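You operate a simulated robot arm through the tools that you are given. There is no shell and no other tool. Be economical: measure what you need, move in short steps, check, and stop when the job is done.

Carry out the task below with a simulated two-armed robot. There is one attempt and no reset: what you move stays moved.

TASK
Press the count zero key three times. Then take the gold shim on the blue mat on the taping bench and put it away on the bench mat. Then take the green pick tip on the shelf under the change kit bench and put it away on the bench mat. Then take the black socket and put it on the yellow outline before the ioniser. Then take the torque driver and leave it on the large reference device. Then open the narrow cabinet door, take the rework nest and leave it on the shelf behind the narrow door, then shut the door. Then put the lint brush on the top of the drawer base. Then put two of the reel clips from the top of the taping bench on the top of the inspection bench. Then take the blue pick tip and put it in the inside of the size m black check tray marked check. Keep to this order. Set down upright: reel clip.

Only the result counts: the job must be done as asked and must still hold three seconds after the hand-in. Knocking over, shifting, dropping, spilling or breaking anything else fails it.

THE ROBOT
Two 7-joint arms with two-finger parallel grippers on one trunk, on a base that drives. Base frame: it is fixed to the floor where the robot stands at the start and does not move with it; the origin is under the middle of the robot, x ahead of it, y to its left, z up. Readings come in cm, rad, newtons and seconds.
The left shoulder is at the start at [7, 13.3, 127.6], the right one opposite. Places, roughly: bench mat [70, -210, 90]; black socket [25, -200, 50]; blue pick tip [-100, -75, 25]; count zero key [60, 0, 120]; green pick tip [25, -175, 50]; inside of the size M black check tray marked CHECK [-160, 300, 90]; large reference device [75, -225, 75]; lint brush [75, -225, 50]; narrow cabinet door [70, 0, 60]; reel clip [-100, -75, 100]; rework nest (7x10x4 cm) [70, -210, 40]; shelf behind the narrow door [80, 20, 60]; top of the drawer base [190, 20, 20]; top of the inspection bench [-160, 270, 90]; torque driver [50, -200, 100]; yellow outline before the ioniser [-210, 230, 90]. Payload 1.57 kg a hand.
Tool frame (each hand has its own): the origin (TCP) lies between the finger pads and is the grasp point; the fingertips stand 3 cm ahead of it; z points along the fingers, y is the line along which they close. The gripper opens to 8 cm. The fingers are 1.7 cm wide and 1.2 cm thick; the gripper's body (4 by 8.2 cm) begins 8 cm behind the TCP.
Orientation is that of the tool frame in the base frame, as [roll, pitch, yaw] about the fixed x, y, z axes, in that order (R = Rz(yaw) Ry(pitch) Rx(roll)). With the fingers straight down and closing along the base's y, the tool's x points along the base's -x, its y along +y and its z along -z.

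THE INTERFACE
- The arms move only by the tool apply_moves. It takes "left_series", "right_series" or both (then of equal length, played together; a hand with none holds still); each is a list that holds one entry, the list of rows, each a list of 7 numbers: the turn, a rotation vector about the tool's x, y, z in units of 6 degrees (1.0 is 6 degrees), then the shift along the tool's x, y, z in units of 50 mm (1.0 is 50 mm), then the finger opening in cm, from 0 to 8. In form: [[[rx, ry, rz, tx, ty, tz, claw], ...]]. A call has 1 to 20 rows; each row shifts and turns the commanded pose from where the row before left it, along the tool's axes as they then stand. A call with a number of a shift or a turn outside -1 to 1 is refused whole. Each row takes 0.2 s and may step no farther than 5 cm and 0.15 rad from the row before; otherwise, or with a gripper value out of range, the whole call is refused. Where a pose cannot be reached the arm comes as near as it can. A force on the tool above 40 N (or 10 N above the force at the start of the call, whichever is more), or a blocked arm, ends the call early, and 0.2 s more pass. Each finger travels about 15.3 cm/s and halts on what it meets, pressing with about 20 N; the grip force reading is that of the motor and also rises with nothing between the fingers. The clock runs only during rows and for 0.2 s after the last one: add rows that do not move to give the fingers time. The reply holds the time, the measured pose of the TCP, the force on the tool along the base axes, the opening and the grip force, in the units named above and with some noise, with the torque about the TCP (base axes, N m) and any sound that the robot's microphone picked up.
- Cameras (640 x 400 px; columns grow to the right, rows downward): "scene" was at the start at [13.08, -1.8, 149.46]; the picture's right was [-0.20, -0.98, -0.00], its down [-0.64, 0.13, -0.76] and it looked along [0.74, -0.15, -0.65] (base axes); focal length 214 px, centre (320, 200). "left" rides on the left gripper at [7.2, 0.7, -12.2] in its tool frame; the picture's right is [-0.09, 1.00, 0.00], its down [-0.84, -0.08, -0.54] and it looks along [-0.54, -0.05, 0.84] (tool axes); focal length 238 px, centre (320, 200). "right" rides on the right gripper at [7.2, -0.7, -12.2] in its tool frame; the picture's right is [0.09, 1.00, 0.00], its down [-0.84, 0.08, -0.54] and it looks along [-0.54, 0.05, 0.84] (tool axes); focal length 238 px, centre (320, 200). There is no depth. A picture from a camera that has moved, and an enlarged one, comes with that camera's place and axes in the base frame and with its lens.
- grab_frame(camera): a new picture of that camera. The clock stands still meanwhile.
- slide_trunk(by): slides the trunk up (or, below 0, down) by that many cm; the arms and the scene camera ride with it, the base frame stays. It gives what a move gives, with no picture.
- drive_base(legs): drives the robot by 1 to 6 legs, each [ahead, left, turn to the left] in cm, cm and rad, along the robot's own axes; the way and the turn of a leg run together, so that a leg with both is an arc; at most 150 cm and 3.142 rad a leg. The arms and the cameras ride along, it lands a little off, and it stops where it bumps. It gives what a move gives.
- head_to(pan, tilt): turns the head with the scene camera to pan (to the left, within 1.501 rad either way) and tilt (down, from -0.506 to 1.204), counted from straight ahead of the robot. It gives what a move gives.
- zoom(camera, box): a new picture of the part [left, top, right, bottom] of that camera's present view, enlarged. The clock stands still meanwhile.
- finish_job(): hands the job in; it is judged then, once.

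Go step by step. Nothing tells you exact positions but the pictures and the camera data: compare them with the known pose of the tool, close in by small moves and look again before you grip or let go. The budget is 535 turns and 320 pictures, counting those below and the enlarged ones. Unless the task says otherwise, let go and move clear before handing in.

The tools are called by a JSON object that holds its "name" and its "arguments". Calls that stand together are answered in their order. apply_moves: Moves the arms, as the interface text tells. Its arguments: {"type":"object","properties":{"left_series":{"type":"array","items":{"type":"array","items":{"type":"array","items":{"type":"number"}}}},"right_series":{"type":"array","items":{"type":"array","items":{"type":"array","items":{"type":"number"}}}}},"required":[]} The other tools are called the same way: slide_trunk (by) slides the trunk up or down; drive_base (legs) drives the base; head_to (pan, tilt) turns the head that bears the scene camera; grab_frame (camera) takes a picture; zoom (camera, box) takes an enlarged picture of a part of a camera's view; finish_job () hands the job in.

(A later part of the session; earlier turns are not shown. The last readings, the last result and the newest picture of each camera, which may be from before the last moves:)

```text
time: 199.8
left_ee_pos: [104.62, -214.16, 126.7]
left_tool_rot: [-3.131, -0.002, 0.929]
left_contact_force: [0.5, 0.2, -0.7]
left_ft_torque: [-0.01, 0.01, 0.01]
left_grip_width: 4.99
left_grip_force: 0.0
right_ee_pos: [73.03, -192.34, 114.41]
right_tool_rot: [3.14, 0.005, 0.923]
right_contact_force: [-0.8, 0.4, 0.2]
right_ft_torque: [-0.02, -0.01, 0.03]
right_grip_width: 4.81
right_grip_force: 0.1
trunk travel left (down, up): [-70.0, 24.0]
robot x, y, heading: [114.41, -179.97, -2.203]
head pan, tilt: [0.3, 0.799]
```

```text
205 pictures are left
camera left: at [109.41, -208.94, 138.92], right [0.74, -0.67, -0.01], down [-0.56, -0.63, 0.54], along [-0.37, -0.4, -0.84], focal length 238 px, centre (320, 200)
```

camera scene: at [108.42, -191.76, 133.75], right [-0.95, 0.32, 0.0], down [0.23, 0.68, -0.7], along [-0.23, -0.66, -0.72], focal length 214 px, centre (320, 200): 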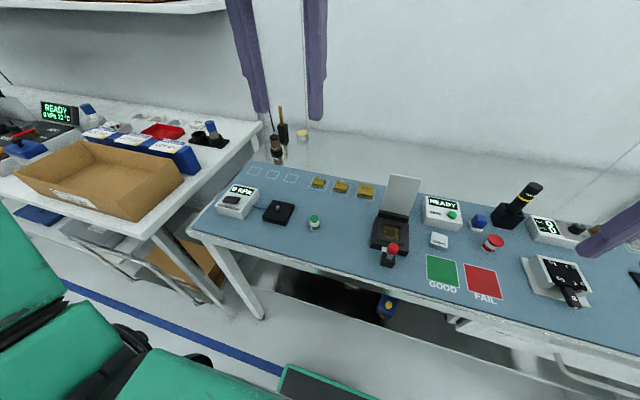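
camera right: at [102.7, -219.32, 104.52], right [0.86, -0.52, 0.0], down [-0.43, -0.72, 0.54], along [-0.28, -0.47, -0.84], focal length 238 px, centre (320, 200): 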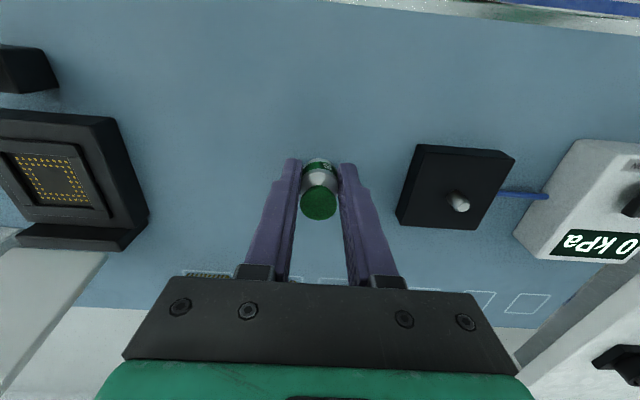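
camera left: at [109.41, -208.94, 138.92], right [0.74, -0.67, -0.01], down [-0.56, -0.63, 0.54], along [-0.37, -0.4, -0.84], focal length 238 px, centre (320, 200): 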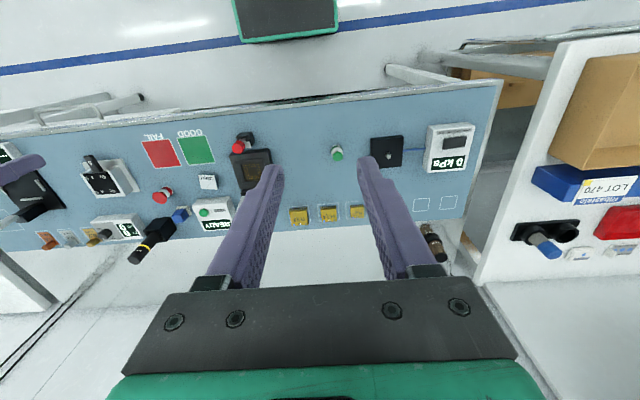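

Tip at [98.9, -225.5]. Bring the left hand over it.

{"name": "apply_moves", "arguments": {"left_series": [[[0, 0, 0, -0.2, 0.1, 0.6, 5], [0, 0, 0, -0.3, 0.1, 0.7, 5], [0, 0, 0, -0.4, 0.1, 0.8, 5], [0, 0, 0, -0.5, 0.1, 0.8, 5], [0, 0, 0, -0.5, 0.04, 0.8, 5], [0, 0, 0, -0.6, 0, 0.8, 5], [0, 0, 0, 0, 0, 0.8, 5], [0, 0, 0, 0, 0, 0.4, 5], [0, 0, 0, 0, 0, 0, 5]]]}}

{"name": "grab_frame", "arguments": {"camera": "left"}}

{"name": "grab_frame", "arguments": {"camera": "scene"}}

```text
time: 201.8
left_ee_pos: [98.55, -225.34, 98.03]
left_tool_rot: [-3.132, -0.002, 0.93]
left_contact_force: [0.0, 0.2, 0.7]
left_ft_torque: [0.0, -0.01, -0.01]
left_grip_width: 5.01
left_grip_force: 0.0
right_ee_pos: [73.11, -192.38, 114.46]
right_tool_rot: [-3.142, 0.002, 0.924]
right_contact_force: [-1.0, -0.3, -0.5]
right_ft_torque: [0.03, 0.0, 0.02]
right_grip_width: 4.78
right_grip_force: 0.0
trunk travel left (down, up): [-70.0, 24.0]
robot x, y, heading: [114.42, -180.07, -2.2]
head pan, tilt: [0.3, 0.799]
```

```text
204 pictures are left
camera left: at [103.44, -220.17, 110.26], right [0.74, -0.67, -0.01], down [-0.56, -0.63, 0.54], along [-0.37, -0.4, -0.84], focal length 238 px, centre (320, 200)
```

left: 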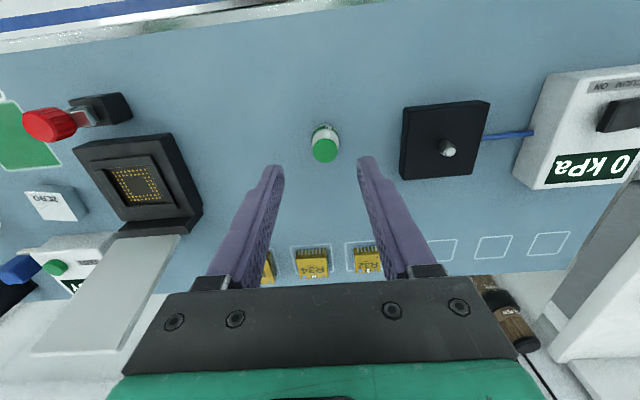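

```text
203 pictures are left
camera scene: at [108.45, -191.82, 133.75], right [-0.95, 0.32, 0.0], down [0.23, 0.68, -0.7], along [-0.23, -0.66, -0.72], focal length 214 px, centre (320, 200)
```

scene: 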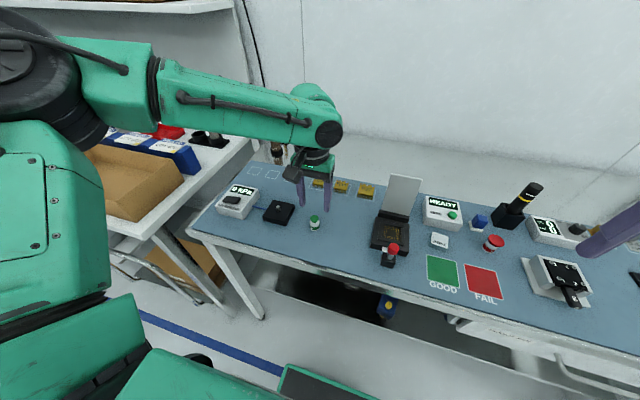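

{"name": "apply_moves", "arguments": {"left_series": [[[0, 0, 0, -0.06, 0.06, 0.5, 5], [0, 0, 0, 0, 0, 0.5, 5], [0, 0, 0, 0, 0, 0.4, 5], [0, 0, 0, 0, 0, 0.28, 5], [0, 0, 0, 0, 0, 0, 5]]]}}

{"name": "zoom", "arguments": {"camera": "left", "box": [220, 80, 420, 205]}}

```text
time: 203.0
left_ee_pos: [98.59, -225.6, 89.68]
left_tool_rot: [-3.132, -0.002, 0.931]
left_contact_force: [-0.2, 0.1, -1.4]
left_ft_torque: [-0.01, 0.01, 0.0]
left_grip_width: 5.01
left_grip_force: 0.0
right_ee_pos: [73.06, -192.22, 114.45]
right_tool_rot: [3.14, 0.004, 0.923]
right_contact_force: [-0.1, 0.3, 0.1]
right_ft_torque: [0.0, 0.01, -0.01]
right_grip_width: 4.8
right_grip_force: 0.1
trunk travel left (down, up): [-70.0, 24.0]
robot x, y, heading: [114.15, -180.01, -2.198]
head pan, tilt: [0.3, 0.799]
```

```text
3.20 times, centred on (320, 142) of left
camera zoom: at [103.5, -220.34, 101.98], right [0.74, -0.67, -0.01], down [-0.56, -0.63, 0.54], along [-0.37, -0.4, -0.84], focal length 763 px, centre (320, 384)
```

zoom: 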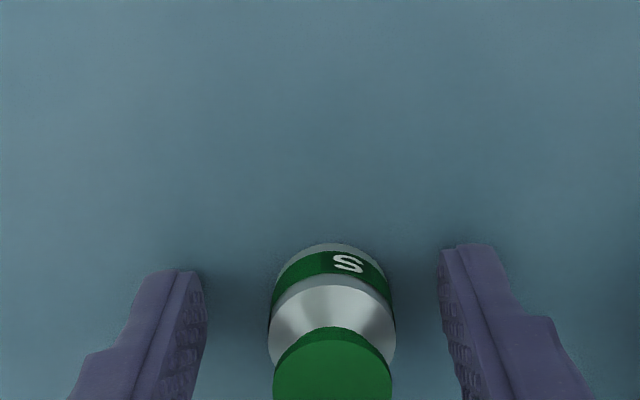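

{"name": "apply_moves", "arguments": {"left_series": [[[0, 0, 0, 0, 0, 0, 3.5], [0, 0, 0, 0, 0, 0, 2.5], [0, 0, 0, 0, 0, 0, 1.5], [0, 0, 0, 0, 0, 0, 1.5], [0, 0, 0, 0, 0, -0.3, 1.5], [0, 0, 0, 0, 0, -0.6, 1.5], [0, 0, 0, 0, 0, -0.8, 1.5], [0, 0, 0, 0, 0, -0.8, 1.5], [0, 0, 0, 0, 0, -0.6, 1.5], [0, 0, 0, 0, 0, 0, 1.5]]]}}

{"name": "drive_base", "arguments": {"legs": [[0, 17, 0.012], [11, 0, 0]]}}

{"name": "grab_frame", "arguments": {"camera": "scene"}}

{"name": "grab_frame", "arguments": {"camera": "left"}}

```text
time: 205.2
left_ee_pos: [98.81, -225.76, 105.08]
left_tool_rot: [-3.131, -0.002, 0.928]
left_contact_force: [0.2, 0.8, -1.0]
left_ft_torque: [-0.01, 0.0, 0.02]
left_grip_width: 2.4
left_grip_force: 19.8
right_ee_pos: [73.07, -192.39, 114.4]
right_tool_rot: [3.141, 0.002, 0.923]
right_contact_force: [0.1, 0.1, 0.2]
right_ft_torque: [0.05, 0.01, -0.01]
right_grip_width: 4.8
right_grip_force: 0.0
trunk travel left (down, up): [-70.0, 24.0]
robot x, y, heading: [114.25, -180.16, -2.201]
head pan, tilt: [0.3, 0.799]
```

```text
time: 207.5
left_ee_pos: [107.1, -244.47, 105.07]
left_tool_rot: [-3.131, 0.0, 0.94]
left_contact_force: [0.4, 0.2, 0.1]
left_ft_torque: [0.01, -0.01, 0.02]
left_grip_width: 2.36
left_grip_force: 20.4
right_ee_pos: [80.93, -211.47, 114.64]
right_tool_rot: [3.141, 0.002, 0.935]
right_contact_force: [0.3, -0.1, 0.1]
right_ft_torque: [0.03, 0.04, 0.0]
right_grip_width: 4.8
right_grip_force: 0.1
trunk travel left (down, up): [-70.0, 24.0]
robot x, y, heading: [121.69, -198.76, -2.187]
head pan, tilt: [0.3, 0.799]
```

```text
201 pictures are left
camera scene: at [116.45, -210.6, 133.77], right [-0.95, 0.31, 0.0], down [0.22, 0.68, -0.7], along [-0.22, -0.66, -0.72], focal length 214 px, centre (320, 200)
```

scene: 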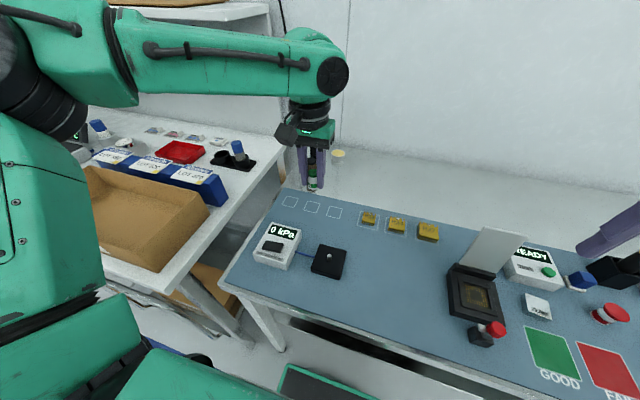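

```text
200 pictures are left
camera left: at [111.91, -239.36, 117.3], right [0.75, -0.66, -0.01], down [-0.55, -0.63, 0.54], along [-0.37, -0.4, -0.84], focal length 238 px, centre (320, 200)
```

left: 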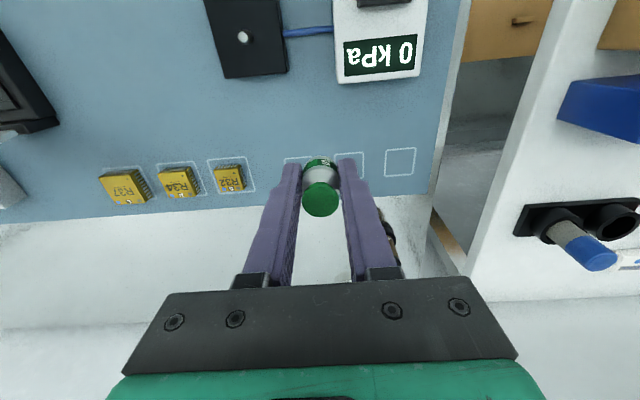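

Outline at [110.8, -256.8]. Extend the left hand over it.

{"name": "apply_moves", "arguments": {"left_series": [[[0, 0, 0, -0.1, 0.5, 0.2, 1.5], [0, 0, 0, -0.2, 0.5, 0.3, 1.5], [0, 0, 0, -0.3, 0.5, 0.3, 1.5], [0, 0, 0, -0.4, 0.5, 0.3, 1.5], [0, 0, 0, -0.54, 0, 0.3, 1.5], [0, 0, 0, 0, 0, 0, 1.5]]]}}

{"name": "grab_frame", "arguments": {"camera": "left"}}

{"name": "grab_frame", "arguments": {"camera": "scene"}}

```text
time: 208.9
left_ee_pos: [110.46, -256.82, 97.98]
left_tool_rot: [-3.13, 0.0, 0.941]
left_contact_force: [-0.2, -0.2, -0.4]
left_ft_torque: [-0.03, 0.01, 0.02]
left_grip_width: 2.35
left_grip_force: 19.9
right_ee_pos: [80.89, -211.42, 114.38]
right_tool_rot: [-3.141, 0.004, 0.937]
right_contact_force: [0.1, 0.2, 0.4]
right_ft_torque: [-0.03, 0.0, 0.0]
right_grip_width: 4.8
right_grip_force: 0.0
trunk travel left (down, up): [-70.0, 24.0]
robot x, y, heading: [121.85, -198.8, -2.191]
head pan, tilt: [0.3, 0.799]
```

```text
199 pictures are left
camera left: at [115.29, -251.48, 110.19], right [0.75, -0.66, -0.01], down [-0.55, -0.63, 0.54], along [-0.37, -0.4, -0.84], focal length 238 px, centre (320, 200)
```

left: 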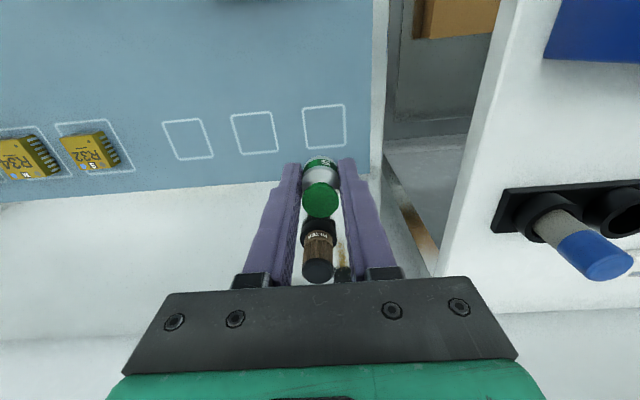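

```text
198 pictures are left
camera scene: at [116.34, -210.62, 133.76], right [-0.95, 0.31, 0.0], down [0.22, 0.68, -0.7], along [-0.22, -0.66, -0.72], focal length 214 px, centre (320, 200)
```

scene: 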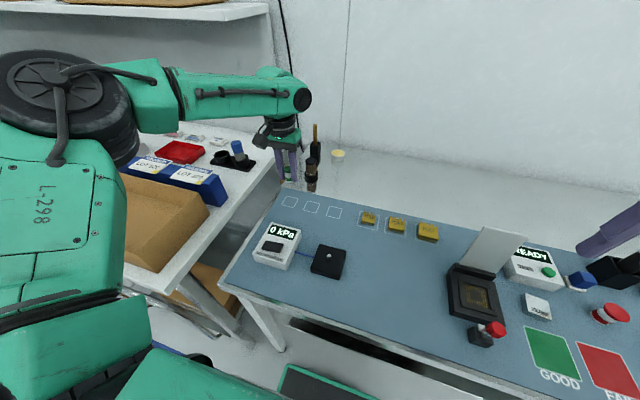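

Aligned. Lower to the mat and release.

{"name": "apply_moves", "arguments": {"left_series": [[[0, 0, 0, 0.04, 0.04, 0.5, 1.5], [0, 0, 0, 0, 0, 0.5, 1.5], [0, 0, 0, 0, 0, 0.4, 1.5], [0, 0, 0, 0, 0, 0.14, 1.5], [0, 0, 0, 0, 0, 0.05, 1.5], [0, 0, 0, 0, 0, 0.04, 1.5], [0, 0, 0, 0, 0, 0, 1.5]]]}}

{"name": "zoom", "arguments": {"camera": "left", "box": [220, 60, 420, 185]}}

{"name": "zoom", "arguments": {"camera": "scene", "box": [240, 130, 400, 230]}}

```text
time: 210.5
left_ee_pos: [110.62, -256.61, 89.78]
left_tool_rot: [-3.131, 0.0, 0.94]
left_contact_force: [-0.5, -0.6, 2.6]
left_ft_torque: [-0.01, -0.03, -0.03]
left_grip_width: 2.34
left_grip_force: 19.7
right_ee_pos: [80.94, -211.58, 114.47]
right_tool_rot: [-3.142, 0.003, 0.935]
right_contact_force: [-0.1, -0.4, -0.7]
right_ft_torque: [0.0, 0.01, 0.0]
right_grip_width: 4.81
right_grip_force: 0.1
trunk travel left (down, up): [-70.0, 24.0]
robot x, y, heading: [121.84, -199.04, -2.188]
head pan, tilt: [0.3, 0.799]
```

```text
3.20 times, centred on (320, 122) of left
camera zoom: at [115.48, -251.39, 101.99], right [0.75, -0.66, -0.01], down [-0.55, -0.63, 0.54], along [-0.37, -0.4, -0.84], focal length 763 px, centre (320, 448)
```

zoom: 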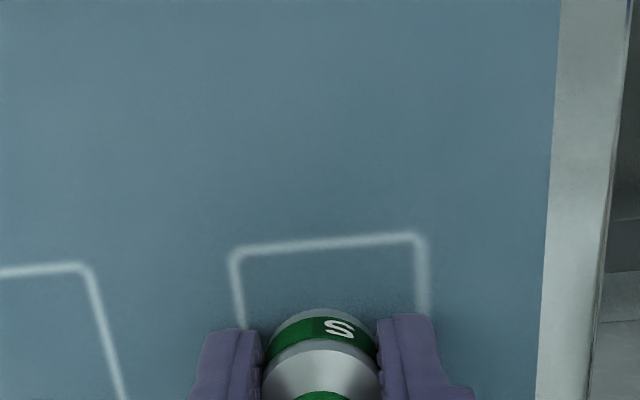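

```text
4.00 times, centred on (320, 180) of scene
camera zoom: at [116.3, -210.64, 133.76], right [-0.95, 0.31, 0.0], down [0.22, 0.68, -0.7], along [-0.22, -0.66, -0.72], focal length 858 px, centre (320, 280)
```

zoom: 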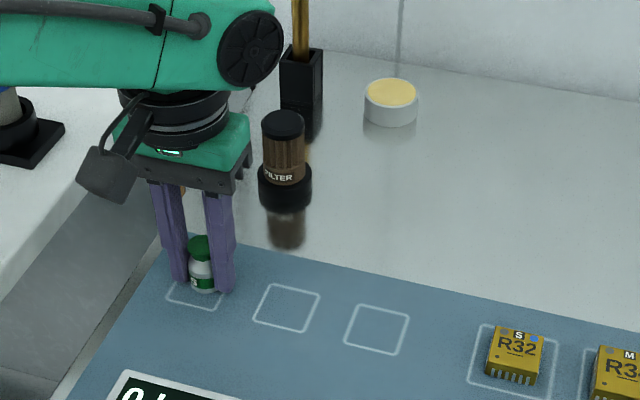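

{"name": "apply_moves", "arguments": {"left_series": [[[0, 0, 0, 0, 0, 0, 3], [0, 0, 0, 0, 0, 0, 4.5], [0, 0, 0, 0, 0, 0, 4.5], [0, 0, 0, 0, 0, -0.4, 4.5], [0, 0, 0, 0, 0, -0.7, 4.5], [0, 0, 0, 0, 0, -0.7, 4.5], [0, 0, 0, 0.2, -0.3, -0.6, 4.5], [0, 0, 0, 0.4, -0.5, -0.6, 4.5], [0, 0, 0, 0.5, -0.5, -0.6, 4.5], [0, 0, 0, 0.5, -0.5, -0.6, 4.5], [0, 0, 0, 0.5, -0.4, -0.3, 4.5], [0, 0, 0, 0, 0, 0, 4.5]]]}}

{"name": "zoom", "arguments": {"camera": "scene", "box": [240, 130, 400, 230]}}

```text
time: 213.1
left_ee_pos: [108.03, -241.81, 112.42]
left_tool_rot: [-3.131, -0.002, 0.941]
left_contact_force: [0.1, 0.3, -0.6]
left_ft_torque: [-0.02, -0.04, 0.02]
left_grip_width: 4.5
left_grip_force: 0.0
right_ee_pos: [80.86, -211.57, 114.38]
right_tool_rot: [-3.142, 0.002, 0.936]
right_contact_force: [0.8, -0.3, 0.1]
right_ft_torque: [0.02, -0.02, -0.02]
right_grip_width: 4.81
right_grip_force: 0.1
trunk travel left (down, up): [-70.0, 24.0]
robot x, y, heading: [121.85, -198.59, -2.192]
head pan, tilt: [0.3, 0.799]
```

```text
4.00 times, centred on (320, 180) of scene
camera zoom: at [116.28, -210.75, 133.74], right [-0.95, 0.31, 0.0], down [0.22, 0.68, -0.7], along [-0.22, -0.66, -0.72], focal length 858 px, centre (320, 280)
```

zoom: 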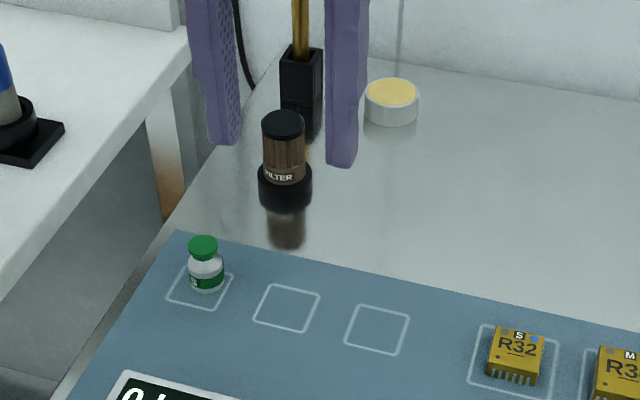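

The green tip stands in the outline. Next the black socket (S) on the shelf, at about [33, -186, 39]. Back out and go look at it from low down.

{"name": "drive_base", "arguments": {"legs": [[-48, 0, 0], [0, -84, 0]]}}

{"name": "slide_trunk", "arguments": {"by": -40}}

{"name": "slide_trunk", "arguments": {"by": -12}}

{"name": "head_to", "arguments": {"pan": 0, "tilt": 0.4}}

{"name": "grab_frame", "arguments": {"camera": "scene"}}

```text
time: 220.0
left_ee_pos: [67.66, -153.27, 112.41]
left_tool_rot: [-3.132, -0.002, 0.94]
left_contact_force: [-0.6, -0.4, -0.7]
left_ft_torque: [0.0, -0.01, -0.03]
left_grip_width: 4.49
left_grip_force: 0.0
right_ee_pos: [40.24, -123.29, 114.42]
right_tool_rot: [3.142, 0.003, 0.935]
right_contact_force: [0.1, 0.1, 0.2]
right_ft_torque: [-0.03, -0.01, 0.01]
right_grip_width: 4.8
right_grip_force: 0.2
trunk travel left (down, up): [-70.0, 24.0]
robot x, y, heading: [81.55, -110.32, -2.19]
head pan, tilt: [0.3, 0.799]
```

```text
time: 223.8
left_ee_pos: [67.53, -153.23, 72.49]
left_tool_rot: [-3.13, -0.001, 0.941]
left_contact_force: [-0.1, -0.9, 0.1]
left_ft_torque: [0.01, 0.01, 0.01]
left_grip_width: 4.5
left_grip_force: 0.1
right_ee_pos: [40.17, -123.06, 74.48]
right_tool_rot: [3.141, 0.005, 0.936]
right_contact_force: [-0.2, -0.4, -0.3]
right_ft_torque: [-0.03, 0.03, -0.02]
right_grip_width: 4.78
right_grip_force: 0.0
trunk travel left (down, up): [-30.0, 64.0]
robot x, y, heading: [81.68, -110.57, -2.187]
head pan, tilt: [0.3, 0.799]
```

```text
time: 225.3
left_ee_pos: [67.52, -153.33, 60.52]
left_tool_rot: [-3.131, -0.001, 0.939]
left_contact_force: [-0.9, 0.4, 0.2]
left_ft_torque: [-0.04, -0.05, 0.02]
left_grip_width: 4.54
left_grip_force: 0.0
right_ee_pos: [40.34, -123.05, 62.38]
right_tool_rot: [-3.141, 0.004, 0.936]
right_contact_force: [0.3, -0.8, -0.3]
right_ft_torque: [-0.03, 0.01, 0.02]
right_grip_width: 4.83
right_grip_force: 0.0
trunk travel left (down, up): [-18.0, 76.0]
robot x, y, heading: [81.6, -110.67, -2.193]
head pan, tilt: [0.3, 0.799]
```

```text
time: 226.2
left_ee_pos: [67.47, -153.23, 60.49]
left_tool_rot: [-3.13, -0.002, 0.94]
left_contact_force: [-0.4, -0.1, 0.0]
left_ft_torque: [0.03, -0.02, 0.02]
left_grip_width: 4.48
left_grip_force: 0.0
right_ee_pos: [40.36, -122.99, 62.49]
right_tool_rot: [3.14, 0.003, 0.936]
right_contact_force: [0.0, -0.2, -0.6]
right_ft_torque: [-0.02, -0.02, -0.02]
right_grip_width: 4.82
right_grip_force: 0.2
trunk travel left (down, up): [-18.0, 76.0]
robot x, y, heading: [81.01, -110.14, -2.188]
head pan, tilt: [0.0, 0.4]
```

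```text
194 pictures are left
camera scene: at [72.84, -122.13, 85.26], right [-0.81, 0.58, 0.0], down [0.23, 0.32, -0.92], along [-0.53, -0.75, -0.39], focal length 214 px, centre (320, 200)
```

scene: 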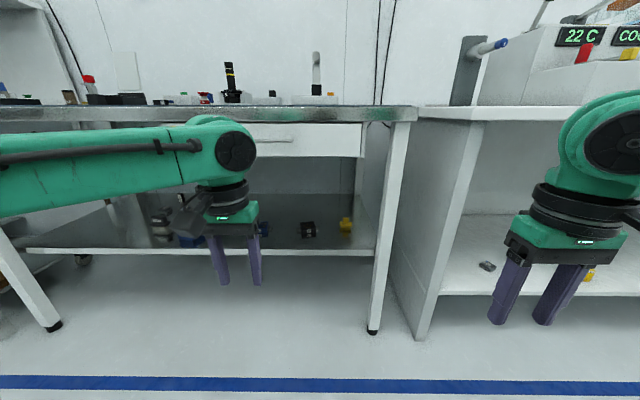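

{"name": "zoom", "arguments": {"camera": "scene", "box": [270, 190, 370, 252]}}

```text
6.40 times, centred on (320, 221) of scene
camera zoom: at [72.84, -122.13, 85.26], right [-0.81, 0.58, 0.0], down [0.23, 0.32, -0.92], along [-0.53, -0.75, -0.39], focal length 1373 px, centre (320, 66)
```

zoom: 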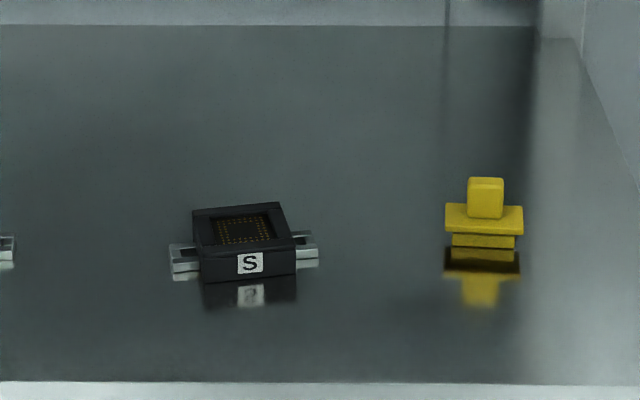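

The socket's body is about 6 cm wide with low handle loops at both sides; I'll grip its sides above the loops with the left tool tilted 45°. Tilt the left hand and draw the right hand back.

{"name": "apply_moves", "arguments": {"left_series": [[[0, -0.95, 0, -0.363, 0, 0.137, 8], [0, -0.95, 0, -0.348, 0, 0.172, 8], [0, -0.95, 0, -0.329, 0, 0.206, 8], [0, -0.95, 0, -0.307, 0, 0.237, 8], [0, -0.95, 0, -0.282, 0, 0.267, 8], [0, -0.95, 0, -0.254, 0, 0.294, 8], [0, -0.95, 0, -0.224, 0, 0.317, 8], [0, -0.95, 0, -0.191, 0, 0.338, 8], [0, 0, 0, 0, 0, 0, 8]]], "right_series": [[[0, 0, 0, 0.2, 0, 0, 4.8], [0, 0, 0, 0.2, 0, 0, 4.8], [0, 0, 0, 0.2, 0, 0, 4.8], [0, 0, 0, 0.2, 0, 0, 4.8], [0, 0, 0, 0.2, 0, 0, 4.8], [0, 0, 0, 0.2, 0, 0, 4.8], [0, 0, 0, 0.2, 0, 0, 4.8], [0, 0, 0, 0.2, 0, 0, 4.8], [0, 0, 0, 0, 0, 0, 4.8]]]}}

{"name": "grab_frame", "arguments": {"camera": "scene"}}

```text
time: 228.2
left_ee_pos: [58.87, -165.08, 54.82]
left_tool_rot: [-3.126, 0.794, 0.95]
left_contact_force: [0.0, 0.9, -0.3]
left_ft_torque: [-0.01, -0.02, -0.01]
left_grip_width: 8.01
left_grip_force: 0.2
right_ee_pos: [44.94, -116.76, 62.43]
right_tool_rot: [3.141, 0.004, 0.935]
right_contact_force: [-0.1, -0.4, -0.4]
right_ft_torque: [0.04, 0.02, -0.01]
right_grip_width: 4.8
right_grip_force: 0.1
trunk travel left (down, up): [-18.0, 76.0]
robot x, y, heading: [81.38, -110.29, -2.189]
head pan, tilt: [0.0, 0.4]
```

```text
192 pictures are left
camera scene: at [72.83, -122.13, 85.26], right [-0.81, 0.58, 0.0], down [0.23, 0.32, -0.92], along [-0.53, -0.75, -0.39], focal length 214 px, centre (320, 200)
```

scene: 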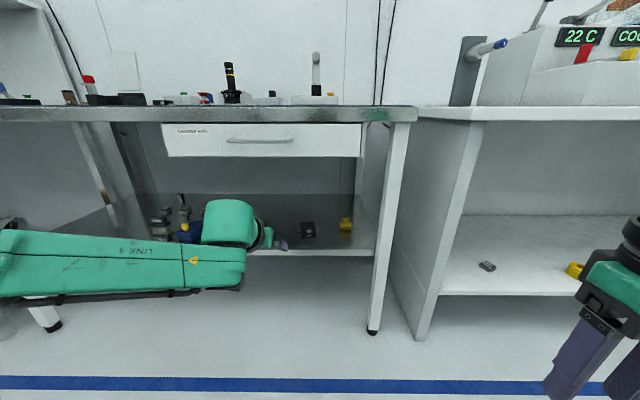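

{"name": "apply_moves", "arguments": {"left_series": [[[0, 0, 0, 0.357, 0, 0.35, 8], [0, 0, 0, 0.357, 0, 0.35, 8], [0, 0, 0, 0.357, 0, 0.35, 8], [0, 0, 0, 0.33, 0, 0.32, 8], [0, 0, 0, 0, 0, 0, 8]]]}}

{"name": "drive_base", "arguments": {"legs": [[0, -8.8, 0], [24, 0, 0]]}}

{"name": "grab_frame", "arguments": {"camera": "left"}}

{"name": "grab_frame", "arguments": {"camera": "scene"}}

```text
time: 229.4
left_ee_pos: [58.67, -165.03, 45.14]
left_tool_rot: [-3.126, 0.794, 0.95]
left_contact_force: [-0.1, 0.3, -0.2]
left_ft_torque: [0.0, 0.03, 0.02]
left_grip_width: 8.0
left_grip_force: 0.0
right_ee_pos: [44.91, -116.71, 62.39]
right_tool_rot: [3.141, 0.003, 0.935]
right_contact_force: [0.7, 0.6, 0.0]
right_ft_torque: [-0.01, 0.02, -0.02]
right_grip_width: 4.78
right_grip_force: 0.1
trunk travel left (down, up): [-18.0, 76.0]
robot x, y, heading: [81.41, -110.49, -2.189]
head pan, tilt: [0.0, 0.4]
```

```text
time: 231.9
left_ee_pos: [37.4, -178.97, 44.98]
left_tool_rot: [-3.126, 0.795, 0.944]
left_contact_force: [0.7, 0.1, -0.9]
left_ft_torque: [-0.03, 0.04, 0.02]
left_grip_width: 8.02
left_grip_force: 0.1
right_ee_pos: [23.85, -130.58, 62.34]
right_tool_rot: [-3.141, 0.004, 0.929]
right_contact_force: [0.1, -0.1, -0.1]
right_ft_torque: [-0.01, 0.05, 0.0]
right_grip_width: 4.8
right_grip_force: 0.1
trunk travel left (down, up): [-18.0, 76.0]
robot x, y, heading: [60.22, -124.35, -2.201]
head pan, tilt: [0.0, 0.4]
```

```text
191 pictures are left
camera left: at [46.06, -168.4, 48.49], right [0.76, -0.64, 0.06], down [-0.17, -0.12, 0.98], along [-0.62, -0.76, -0.2], focal length 238 px, centre (320, 200)
```

left: 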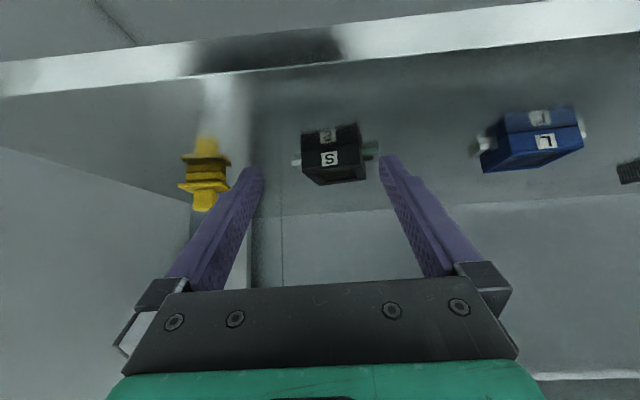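

```text
190 pictures are left
camera scene: at [51.66, -136.18, 85.26], right [-0.81, 0.58, 0.0], down [0.23, 0.32, -0.92], along [-0.54, -0.75, -0.39], focal length 214 px, centre (320, 200)
```

scene: 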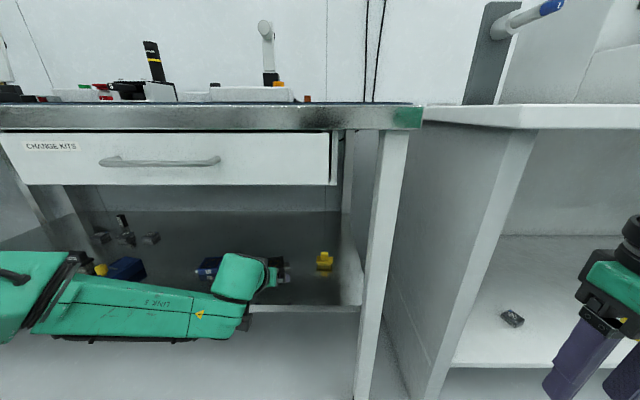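

{"name": "zoom", "arguments": {"camera": "left", "box": [270, 100, 430, 200]}}

```text
4.00 times, centred on (350, 150) of left
camera zoom: at [46.06, -168.4, 48.49], right [0.76, -0.64, 0.06], down [-0.17, -0.12, 0.98], along [-0.62, -0.76, -0.2], focal length 953 px, centre (200, 400)
```

zoom: 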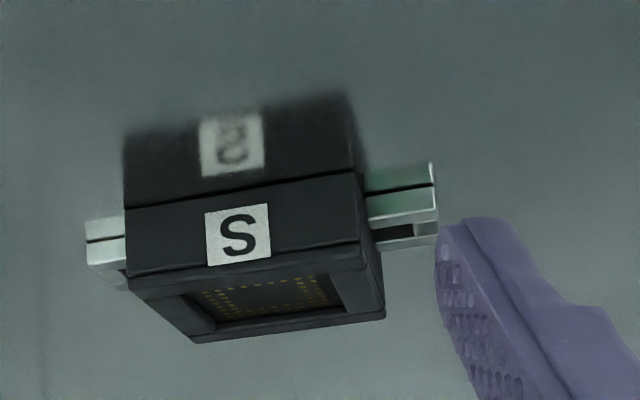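

The socket is turned about 10° from the bench, body top about z 39.9, loops up to 38.7. I'll turn the tool to match and drive 9 cm ahead, above it.

{"name": "apply_moves", "arguments": {"left_series": [[[-0.61, 0, -0.6, 0, 0, 0, 8], [-0.6, 0, -0.59, 0, 0, 0, 8], [0, 0, 0, 0, 0, 0, 8]]]}}

{"name": "drive_base", "arguments": {"legs": [[9, 0, 0]]}}

{"name": "grab_frame", "arguments": {"camera": "left"}}

{"name": "grab_frame", "arguments": {"camera": "scene"}}

```text
time: 232.7
left_ee_pos: [37.47, -179.06, 45.14]
left_tool_rot: [-3.125, 0.793, 1.124]
left_contact_force: [0.1, 0.2, -0.9]
left_ft_torque: [0.0, -0.02, 0.01]
left_grip_width: 8.02
left_grip_force: 0.0
right_ee_pos: [23.87, -130.57, 62.42]
right_tool_rot: [3.141, 0.002, 0.928]
right_contact_force: [0.7, -0.4, -0.4]
right_ft_torque: [-0.04, 0.02, 0.0]
right_grip_width: 4.81
right_grip_force: 0.1
trunk travel left (down, up): [-18.0, 76.0]
robot x, y, heading: [60.25, -124.58, -2.196]
head pan, tilt: [0.0, 0.4]
```

```text
time: 233.8
left_ee_pos: [32.26, -186.21, 45.05]
left_tool_rot: [-3.127, 0.793, 1.124]
left_contact_force: [0.1, -0.9, -0.6]
left_ft_torque: [0.02, 0.01, -0.03]
left_grip_width: 7.96
left_grip_force: 0.1
right_ee_pos: [18.7, -137.9, 62.42]
right_tool_rot: [-3.141, 0.004, 0.931]
right_contact_force: [0.6, -0.6, -0.1]
right_ft_torque: [0.0, 0.01, 0.0]
right_grip_width: 4.78
right_grip_force: 0.1
trunk travel left (down, up): [-18.0, 76.0]
robot x, y, heading: [54.88, -131.82, -2.197]
head pan, tilt: [0.0, 0.4]
```

```text
188 pictures are left
camera left: at [38.89, -174.36, 48.55], right [0.87, -0.5, 0.06], down [-0.15, -0.15, 0.98], along [-0.48, -0.85, -0.21], focal length 238 px, centre (320, 200)
```

left: 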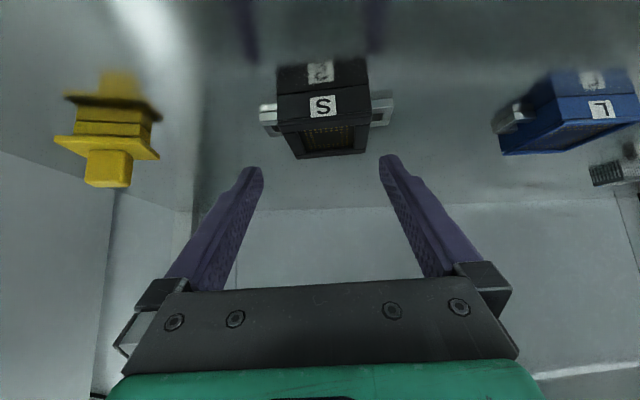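

```text
187 pictures are left
camera scene: at [46.43, -143.46, 85.26], right [-0.81, 0.58, 0.0], down [0.23, 0.32, -0.92], along [-0.54, -0.75, -0.39], focal length 214 px, centre (320, 200)
```

scene: 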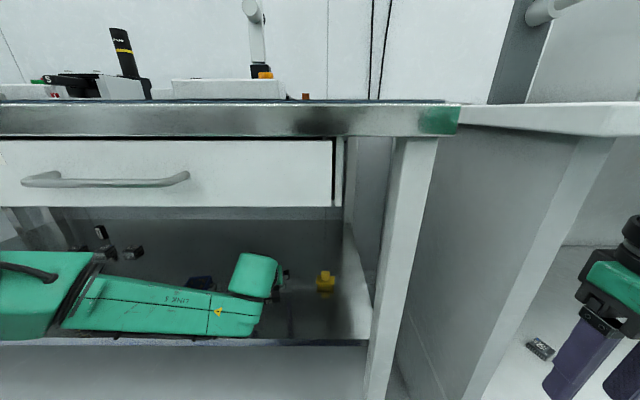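

{"name": "zoom", "arguments": {"camera": "left", "box": [240, 50, 400, 150]}}

```text
4.00 times, centred on (320, 100) of left
camera zoom: at [38.89, -174.36, 48.55], right [0.87, -0.5, 0.06], down [-0.15, -0.15, 0.98], along [-0.48, -0.85, -0.21], focal length 953 px, centre (320, 600)
```

zoom: 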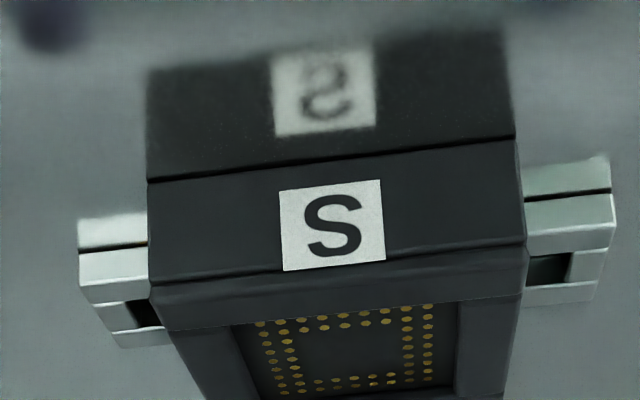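

Aligned; I need 1.8 cm forward, 0.5 left, 3.4 down. Move in steps.

{"name": "apply_moves", "arguments": {"left_series": [[[0, 0, 0, -0.253, 0.1, 0.257, 8], [0, 0, 0, 0.2, 0, 0.2, 8], [0, 0, 0, 0.2, 0, 0.2, 8], [0, 0, 0, 0, 0, 0, 8]]]}}

{"name": "zoom", "arguments": {"camera": "left", "box": [200, 50, 440, 200]}}

```text
time: 234.8
left_ee_pos: [31.78, -188.28, 42.3]
left_tool_rot: [-3.127, 0.791, 1.123]
left_contact_force: [0.3, -0.4, 0.8]
left_ft_torque: [-0.01, 0.02, 0.0]
left_grip_width: 8.01
left_grip_force: 0.1
right_ee_pos: [18.62, -137.9, 62.34]
right_tool_rot: [3.141, 0.003, 0.928]
right_contact_force: [-0.2, 0.3, 0.5]
right_ft_torque: [0.0, -0.01, 0.0]
right_grip_width: 4.8
right_grip_force: 0.0
trunk travel left (down, up): [-18.0, 76.0]
robot x, y, heading: [54.91, -131.75, -2.199]
head pan, tilt: [0.0, 0.4]
```

```text
2.67 times, centred on (320, 125) of left
camera zoom: at [38.45, -176.33, 45.72], right [0.87, -0.5, 0.06], down [-0.15, -0.15, 0.98], along [-0.48, -0.85, -0.2], focal length 636 px, centre (320, 400)
```

zoom: 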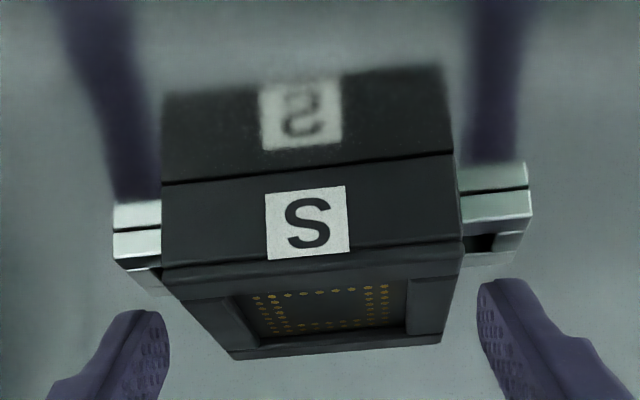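

{"name": "apply_moves", "arguments": {"left_series": [[[0, 0, 0, 0.09, 0, 0.09, 8], [0, 0, 0, 0, 0, 0, 8], [0, 0, 0, 0, 0, 0, 7], [0, 0, 0, 0, 0, 0, 6], [0, 0, 0, 0, 0, 0, 5], [0, 0, 0, 0, 0, 0, 4.5], [0, 0, 0, 0, 0, 0, 4.5]]]}}

{"name": "zoom", "arguments": {"camera": "left", "box": [200, 50, 440, 200]}}

```text
time: 236.4
left_ee_pos: [31.74, -188.06, 42.05]
left_tool_rot: [-3.126, 0.798, 1.124]
left_contact_force: [-2.5, -1.7, 19.0]
left_ft_torque: [-0.48, 0.02, 0.15]
left_grip_width: 6.06
left_grip_force: 20.3
right_ee_pos: [18.64, -137.73, 62.45]
right_tool_rot: [3.14, 0.007, 0.931]
right_contact_force: [-0.1, 0.6, 0.7]
right_ft_torque: [0.01, 0.02, 0.0]
right_grip_width: 4.78
right_grip_force: 0.1
trunk travel left (down, up): [-18.0, 76.0]
robot x, y, heading: [55.19, -131.77, -2.198]
head pan, tilt: [0.0, 0.4]
```

```text
2.67 times, centred on (320, 125) of left
camera zoom: at [38.44, -176.17, 45.33], right [0.86, -0.5, 0.06], down [-0.15, -0.15, 0.98], along [-0.48, -0.85, -0.2], focal length 636 px, centre (320, 400)
```

zoom: 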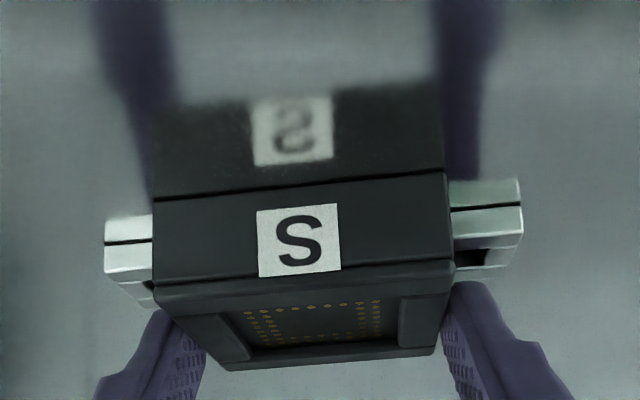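

Gripped at 6.06 cm, fingertips resting on the loops. Lift gently and check.

{"name": "apply_moves", "arguments": {"left_series": [[[0, 0, 0, -0.1, 0, -0.1, 4.5], [0, 0, 0, -0.15, 0, -0.15, 4.5], [0, 0, 0, -0.2, 0, -0.2, 4.5], [0, 0, 0, 0, 0, 0, 4.5]]]}}

{"name": "zoom", "arguments": {"camera": "left", "box": [200, 50, 440, 200]}}

```text
time: 237.4
left_ee_pos: [31.92, -188.12, 44.77]
left_tool_rot: [-3.127, 0.791, 1.123]
left_contact_force: [0.7, 0.0, -0.6]
left_ft_torque: [0.05, -0.04, 0.01]
left_grip_width: 5.98
left_grip_force: 19.9
right_ee_pos: [18.57, -137.85, 62.41]
right_tool_rot: [3.141, 0.003, 0.928]
right_contact_force: [-0.1, 0.3, -0.7]
right_ft_torque: [-0.03, 0.02, -0.01]
right_grip_width: 4.78
right_grip_force: 0.1
trunk travel left (down, up): [-18.0, 76.0]
robot x, y, heading: [54.83, -131.57, -2.198]
head pan, tilt: [0.0, 0.4]
```

```text
2.67 times, centred on (320, 125) of left
camera zoom: at [38.61, -176.25, 48.32], right [0.86, -0.5, 0.06], down [-0.15, -0.15, 0.98], along [-0.48, -0.85, -0.21], focal length 636 px, centre (320, 400)
```

zoom: 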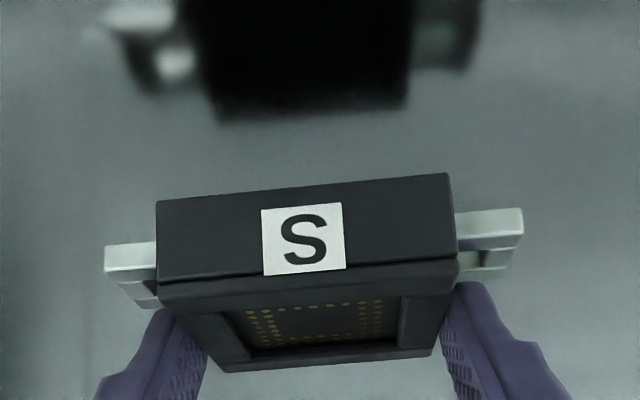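

The socket is held level. Back out, raise the trunk and drive back toward the start for a view of the inspection side.

{"name": "drive_base", "arguments": {"legs": [[-32, 0, 0]]}}

{"name": "slide_trunk", "arguments": {"by": 40}}

{"name": "slide_trunk", "arguments": {"by": 14}}

{"name": "drive_base", "arguments": {"legs": [[0, -128, 0]]}}

{"name": "head_to", "arguments": {"pan": -1.4, "tilt": 0.3}}

{"name": "grab_frame", "arguments": {"camera": "scene"}}

```text
time: 239.5
left_ee_pos: [50.55, -162.59, 44.88]
left_tool_rot: [-3.128, 0.793, 1.125]
left_contact_force: [-0.5, 0.3, -0.8]
left_ft_torque: [0.03, -0.03, 0.01]
left_grip_width: 5.99
left_grip_force: 19.9
right_ee_pos: [37.05, -112.28, 62.35]
right_tool_rot: [3.141, 0.004, 0.932]
right_contact_force: [0.3, -0.2, 0.2]
right_ft_torque: [0.01, -0.02, -0.02]
right_grip_width: 4.81
right_grip_force: 0.1
trunk travel left (down, up): [-18.0, 76.0]
robot x, y, heading: [73.8, -106.34, -2.187]
head pan, tilt: [0.0, 0.4]
```

```text
time: 243.3
left_ee_pos: [50.4, -162.57, 84.83]
left_tool_rot: [-3.128, 0.794, 1.125]
left_contact_force: [0.0, -0.3, -1.4]
left_ft_torque: [0.03, 0.03, 0.02]
left_grip_width: 5.97
left_grip_force: 20.1
right_ee_pos: [36.99, -112.4, 102.36]
right_tool_rot: [-3.14, 0.004, 0.933]
right_contact_force: [0.6, 0.4, -0.4]
right_ft_torque: [-0.01, 0.0, 0.04]
right_grip_width: 4.79
right_grip_force: 0.0
trunk travel left (down, up): [-58.0, 36.0]
robot x, y, heading: [73.61, -105.81, -2.193]
head pan, tilt: [0.0, 0.4]
```

```text
time: 245.0
left_ee_pos: [50.51, -162.54, 98.77]
left_tool_rot: [-3.126, 0.793, 1.124]
left_contact_force: [-1.1, 0.1, -0.9]
left_ft_torque: [0.0, 0.01, -0.01]
left_grip_width: 5.98
left_grip_force: 20.4
right_ee_pos: [36.98, -112.35, 116.38]
right_tool_rot: [-3.141, 0.002, 0.933]
right_contact_force: [0.3, -0.3, 0.3]
right_ft_torque: [0.01, 0.0, -0.02]
right_grip_width: 4.81
right_grip_force: 0.0
trunk travel left (down, up): [-72.0, 22.0]
robot x, y, heading: [73.56, -106.3, -2.193]
head pan, tilt: [0.0, 0.4]
```

```text
time: 251.5
left_ee_pos: [-54.52, -87.13, 98.76]
left_tool_rot: [-3.126, 0.793, 1.12]
left_contact_force: [0.7, -0.3, -1.6]
left_ft_torque: [0.03, 0.0, -0.01]
left_grip_width: 5.94
left_grip_force: 20.2
right_ee_pos: [-67.71, -36.69, 116.27]
right_tool_rot: [3.141, 0.005, 0.927]
right_contact_force: [0.4, 0.2, -0.6]
right_ft_torque: [0.01, 0.0, -0.01]
right_grip_width: 4.8
right_grip_force: 0.0
trunk travel left (down, up): [-72.0, 22.0]
robot x, y, heading: [-31.33, -30.32, -2.195]
head pan, tilt: [0.0, 0.4]
```

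```text
time: 253.0
left_ee_pos: [-54.59, -87.13, 98.83]
left_tool_rot: [-3.127, 0.793, 1.121]
left_contact_force: [-0.4, -0.6, -0.7]
left_ft_torque: [0.03, 0.01, 0.02]
left_grip_width: 5.96
left_grip_force: 20.1
right_ee_pos: [-67.64, -36.8, 116.32]
right_tool_rot: [-3.14, 0.004, 0.927]
right_contact_force: [-0.7, 0.8, -0.4]
right_ft_torque: [-0.03, 0.01, 0.05]
right_grip_width: 4.83
right_grip_force: 0.0
trunk travel left (down, up): [-72.0, 22.0]
robot x, y, heading: [-31.1, -30.77, -2.195]
head pan, tilt: [-1.4, 0.3]
```

```text
182 pictures are left
camera scene: at [-42.86, -30.73, 140.19], right [0.44, 0.9, 0.0], down [0.27, -0.13, -0.96], along [-0.86, 0.42, -0.3], focal length 214 px, centre (320, 200)
```

scene: 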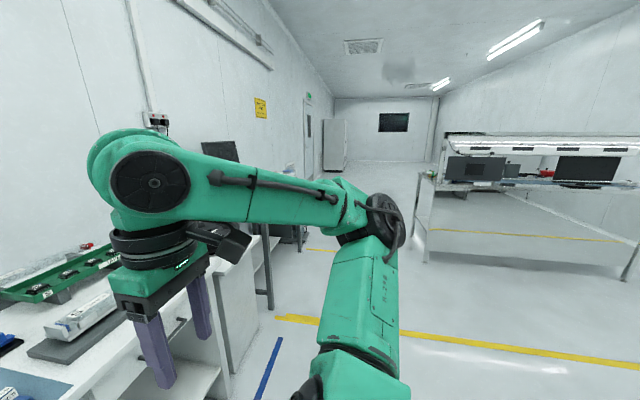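

The inspection bench stands to the far right, facing along the corridor. Turn to face it and drive toward it.

{"name": "drive_base", "arguments": {"legs": [[-14, 0, 0], [0, 0, -1.564], [100, 0, 0], [0, -105, 0]]}}

{"name": "head_to", "arguments": {"pan": 0, "tilt": 0.35}}

{"name": "grab_frame", "arguments": {"camera": "scene"}}

```text
time: 267.8
left_ee_pos: [-102.5, 144.25, 98.95]
left_tool_rot: [-3.125, 0.792, -0.441]
left_contact_force: [-0.6, -0.1, -1.2]
left_ft_torque: [0.0, -0.04, 0.02]
left_grip_width: 5.97
left_grip_force: 19.3
right_ee_pos: [-52.32, 157.58, 116.46]
right_tool_rot: [-3.141, 0.005, -0.636]
right_contact_force: [-0.5, 0.4, -0.5]
right_ft_torque: [-0.02, -0.02, -0.03]
right_grip_width: 4.8
right_grip_force: 0.0
trunk travel left (down, up): [-72.0, 22.0]
robot x, y, heading: [-46.12, 121.49, 2.521]
head pan, tilt: [-1.4, 0.3]
```

```text
time: 269.3
left_ee_pos: [-102.43, 144.25, 98.88]
left_tool_rot: [-3.128, 0.793, -0.444]
left_contact_force: [0.0, 0.0, -0.8]
left_ft_torque: [0.0, -0.01, -0.03]
left_grip_width: 5.96
left_grip_force: 20.6
right_ee_pos: [-52.2, 157.83, 116.49]
right_tool_rot: [3.141, 0.005, -0.635]
right_contact_force: [-0.3, -0.1, -0.1]
right_ft_torque: [-0.01, 0.0, 0.0]
right_grip_width: 4.81
right_grip_force: 0.1
trunk travel left (down, up): [-72.0, 22.0]
robot x, y, heading: [-45.97, 121.34, 2.525]
head pan, tilt: [0.0, 0.351]
```

```text
181 pictures are left
camera scene: at [-57.82, 129.71, 139.71], right [0.58, 0.81, 0.0], down [0.28, -0.2, -0.94], along [-0.76, 0.55, -0.34], focal length 214 px, centre (320, 200)
```

scene: 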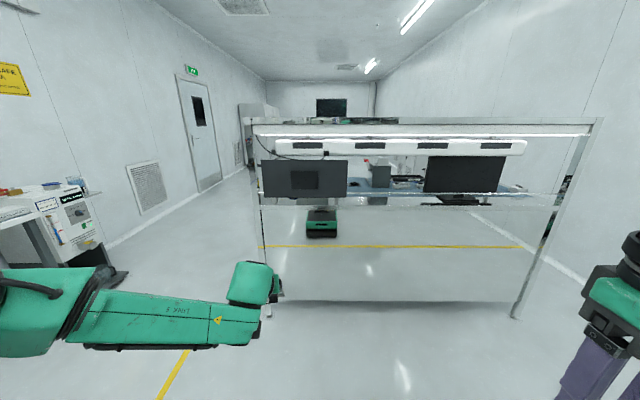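

The bench shows us its back; its working side is the far one. Drive around its left end through the wide gap.

{"name": "drive_base", "arguments": {"legs": [[0, 95, 0], [100, 0, 0]]}}

{"name": "head_to", "arguments": {"pan": -0.5, "tilt": 0.4}}

{"name": "grab_frame", "arguments": {"camera": "scene"}}

```text
time: 279.1
left_ee_pos: [-240.39, 122.59, 98.83]
left_tool_rot: [-3.128, 0.792, -0.412]
left_contact_force: [-0.2, 1.0, -0.7]
left_ft_torque: [0.01, -0.02, 0.03]
left_grip_width: 5.96
left_grip_force: 20.3
right_ee_pos: [-190.43, 137.62, 116.42]
right_tool_rot: [3.141, 0.004, -0.607]
right_contact_force: [-0.1, 0.7, 0.1]
right_ft_torque: [0.02, -0.01, 0.01]
right_grip_width: 4.77
right_grip_force: 0.0
trunk travel left (down, up): [-72.0, 22.0]
robot x, y, heading: [-183.25, 101.16, 2.552]
head pan, tilt: [0.0, 0.351]
```

```text
time: 280.0
left_ee_pos: [-240.37, 122.58, 98.84]
left_tool_rot: [-3.128, 0.792, -0.413]
left_contact_force: [-0.1, -0.6, -1.8]
left_ft_torque: [0.0, -0.01, 0.02]
left_grip_width: 5.99
left_grip_force: 19.7
right_ee_pos: [-190.58, 137.53, 116.34]
right_tool_rot: [3.141, 0.003, -0.607]
right_contact_force: [0.1, 0.3, 0.9]
right_ft_torque: [-0.01, -0.02, 0.02]
right_grip_width: 4.77
right_grip_force: 0.0
trunk travel left (down, up): [-72.0, 22.0]
robot x, y, heading: [-183.04, 101.44, 2.552]
head pan, tilt: [-0.499, 0.4]
```

```text
180 pictures are left
camera scene: at [-191.87, 112.38, 139.26], right [0.89, 0.46, 0.0], down [0.18, -0.34, -0.92], along [-0.43, 0.82, -0.39], focal length 214 px, centre (320, 200)
```

scene: 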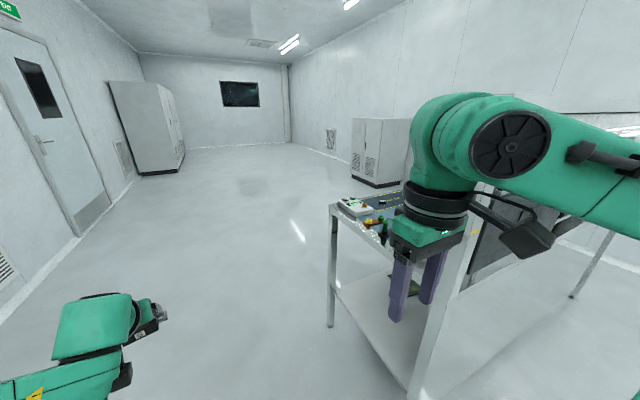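

The working side is beyond at s≈-316. Go on past, turn around and face it.

{"name": "drive_base", "arguments": {"legs": [[150, 0, -0.028], [45, 0, 0], [0, 0, 3.135], [0, 70, 0]]}}

{"name": "head_to", "arguments": {"pan": 0, "tilt": 0.5}}

{"name": "grab_frame", "arguments": {"camera": "scene"}}

```text
time: 300.6
left_ee_pos: [-250.96, 249.65, 98.9]
left_tool_rot: [-3.125, 0.792, 2.753]
left_contact_force: [0.2, -1.0, -0.7]
left_ft_torque: [0.04, 0.02, 0.01]
left_grip_width: 5.98
left_grip_force: 20.2
right_ee_pos: [-300.4, 233.46, 116.41]
right_tool_rot: [3.139, 0.004, 2.56]
right_contact_force: [-0.4, -0.1, 1.2]
right_ft_torque: [0.01, -0.01, 0.01]
right_grip_width: 4.8
right_grip_force: 0.1
trunk travel left (down, up): [-72.0, 22.0]
robot x, y, heading: [-308.8, 269.49, -0.563]
head pan, tilt: [-0.499, 0.4]
```

```text
time: 301.5
left_ee_pos: [-251.04, 249.71, 98.78]
left_tool_rot: [-3.128, 0.792, 2.752]
left_contact_force: [-0.1, -0.9, -1.7]
left_ft_torque: [0.01, -0.02, 0.0]
left_grip_width: 5.98
left_grip_force: 20.1
right_ee_pos: [-300.39, 233.5, 116.31]
right_tool_rot: [3.141, 0.001, 2.562]
right_contact_force: [0.3, -0.7, -0.6]
right_ft_torque: [0.02, 0.02, 0.03]
right_grip_width: 4.81
right_grip_force: 0.0
trunk travel left (down, up): [-72.0, 22.0]
robot x, y, heading: [-308.41, 269.32, -0.561]
head pan, tilt: [0.0, 0.499]
```

```text
179 pictures are left
camera scene: at [-296.94, 261.78, 138.35], right [-0.54, -0.84, 0.0], down [-0.4, 0.26, -0.88], along [0.74, -0.47, -0.48], focal length 214 px, centre (320, 200)
```

scene: 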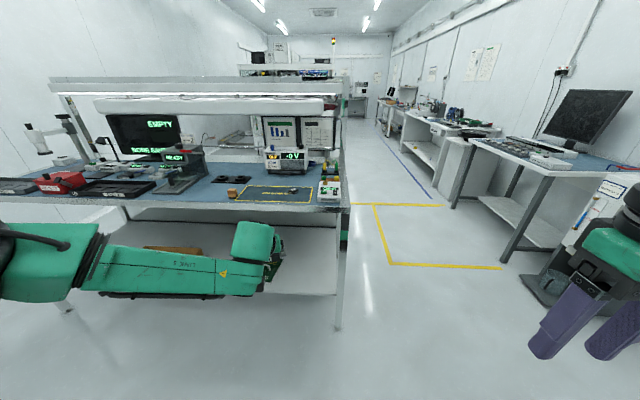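

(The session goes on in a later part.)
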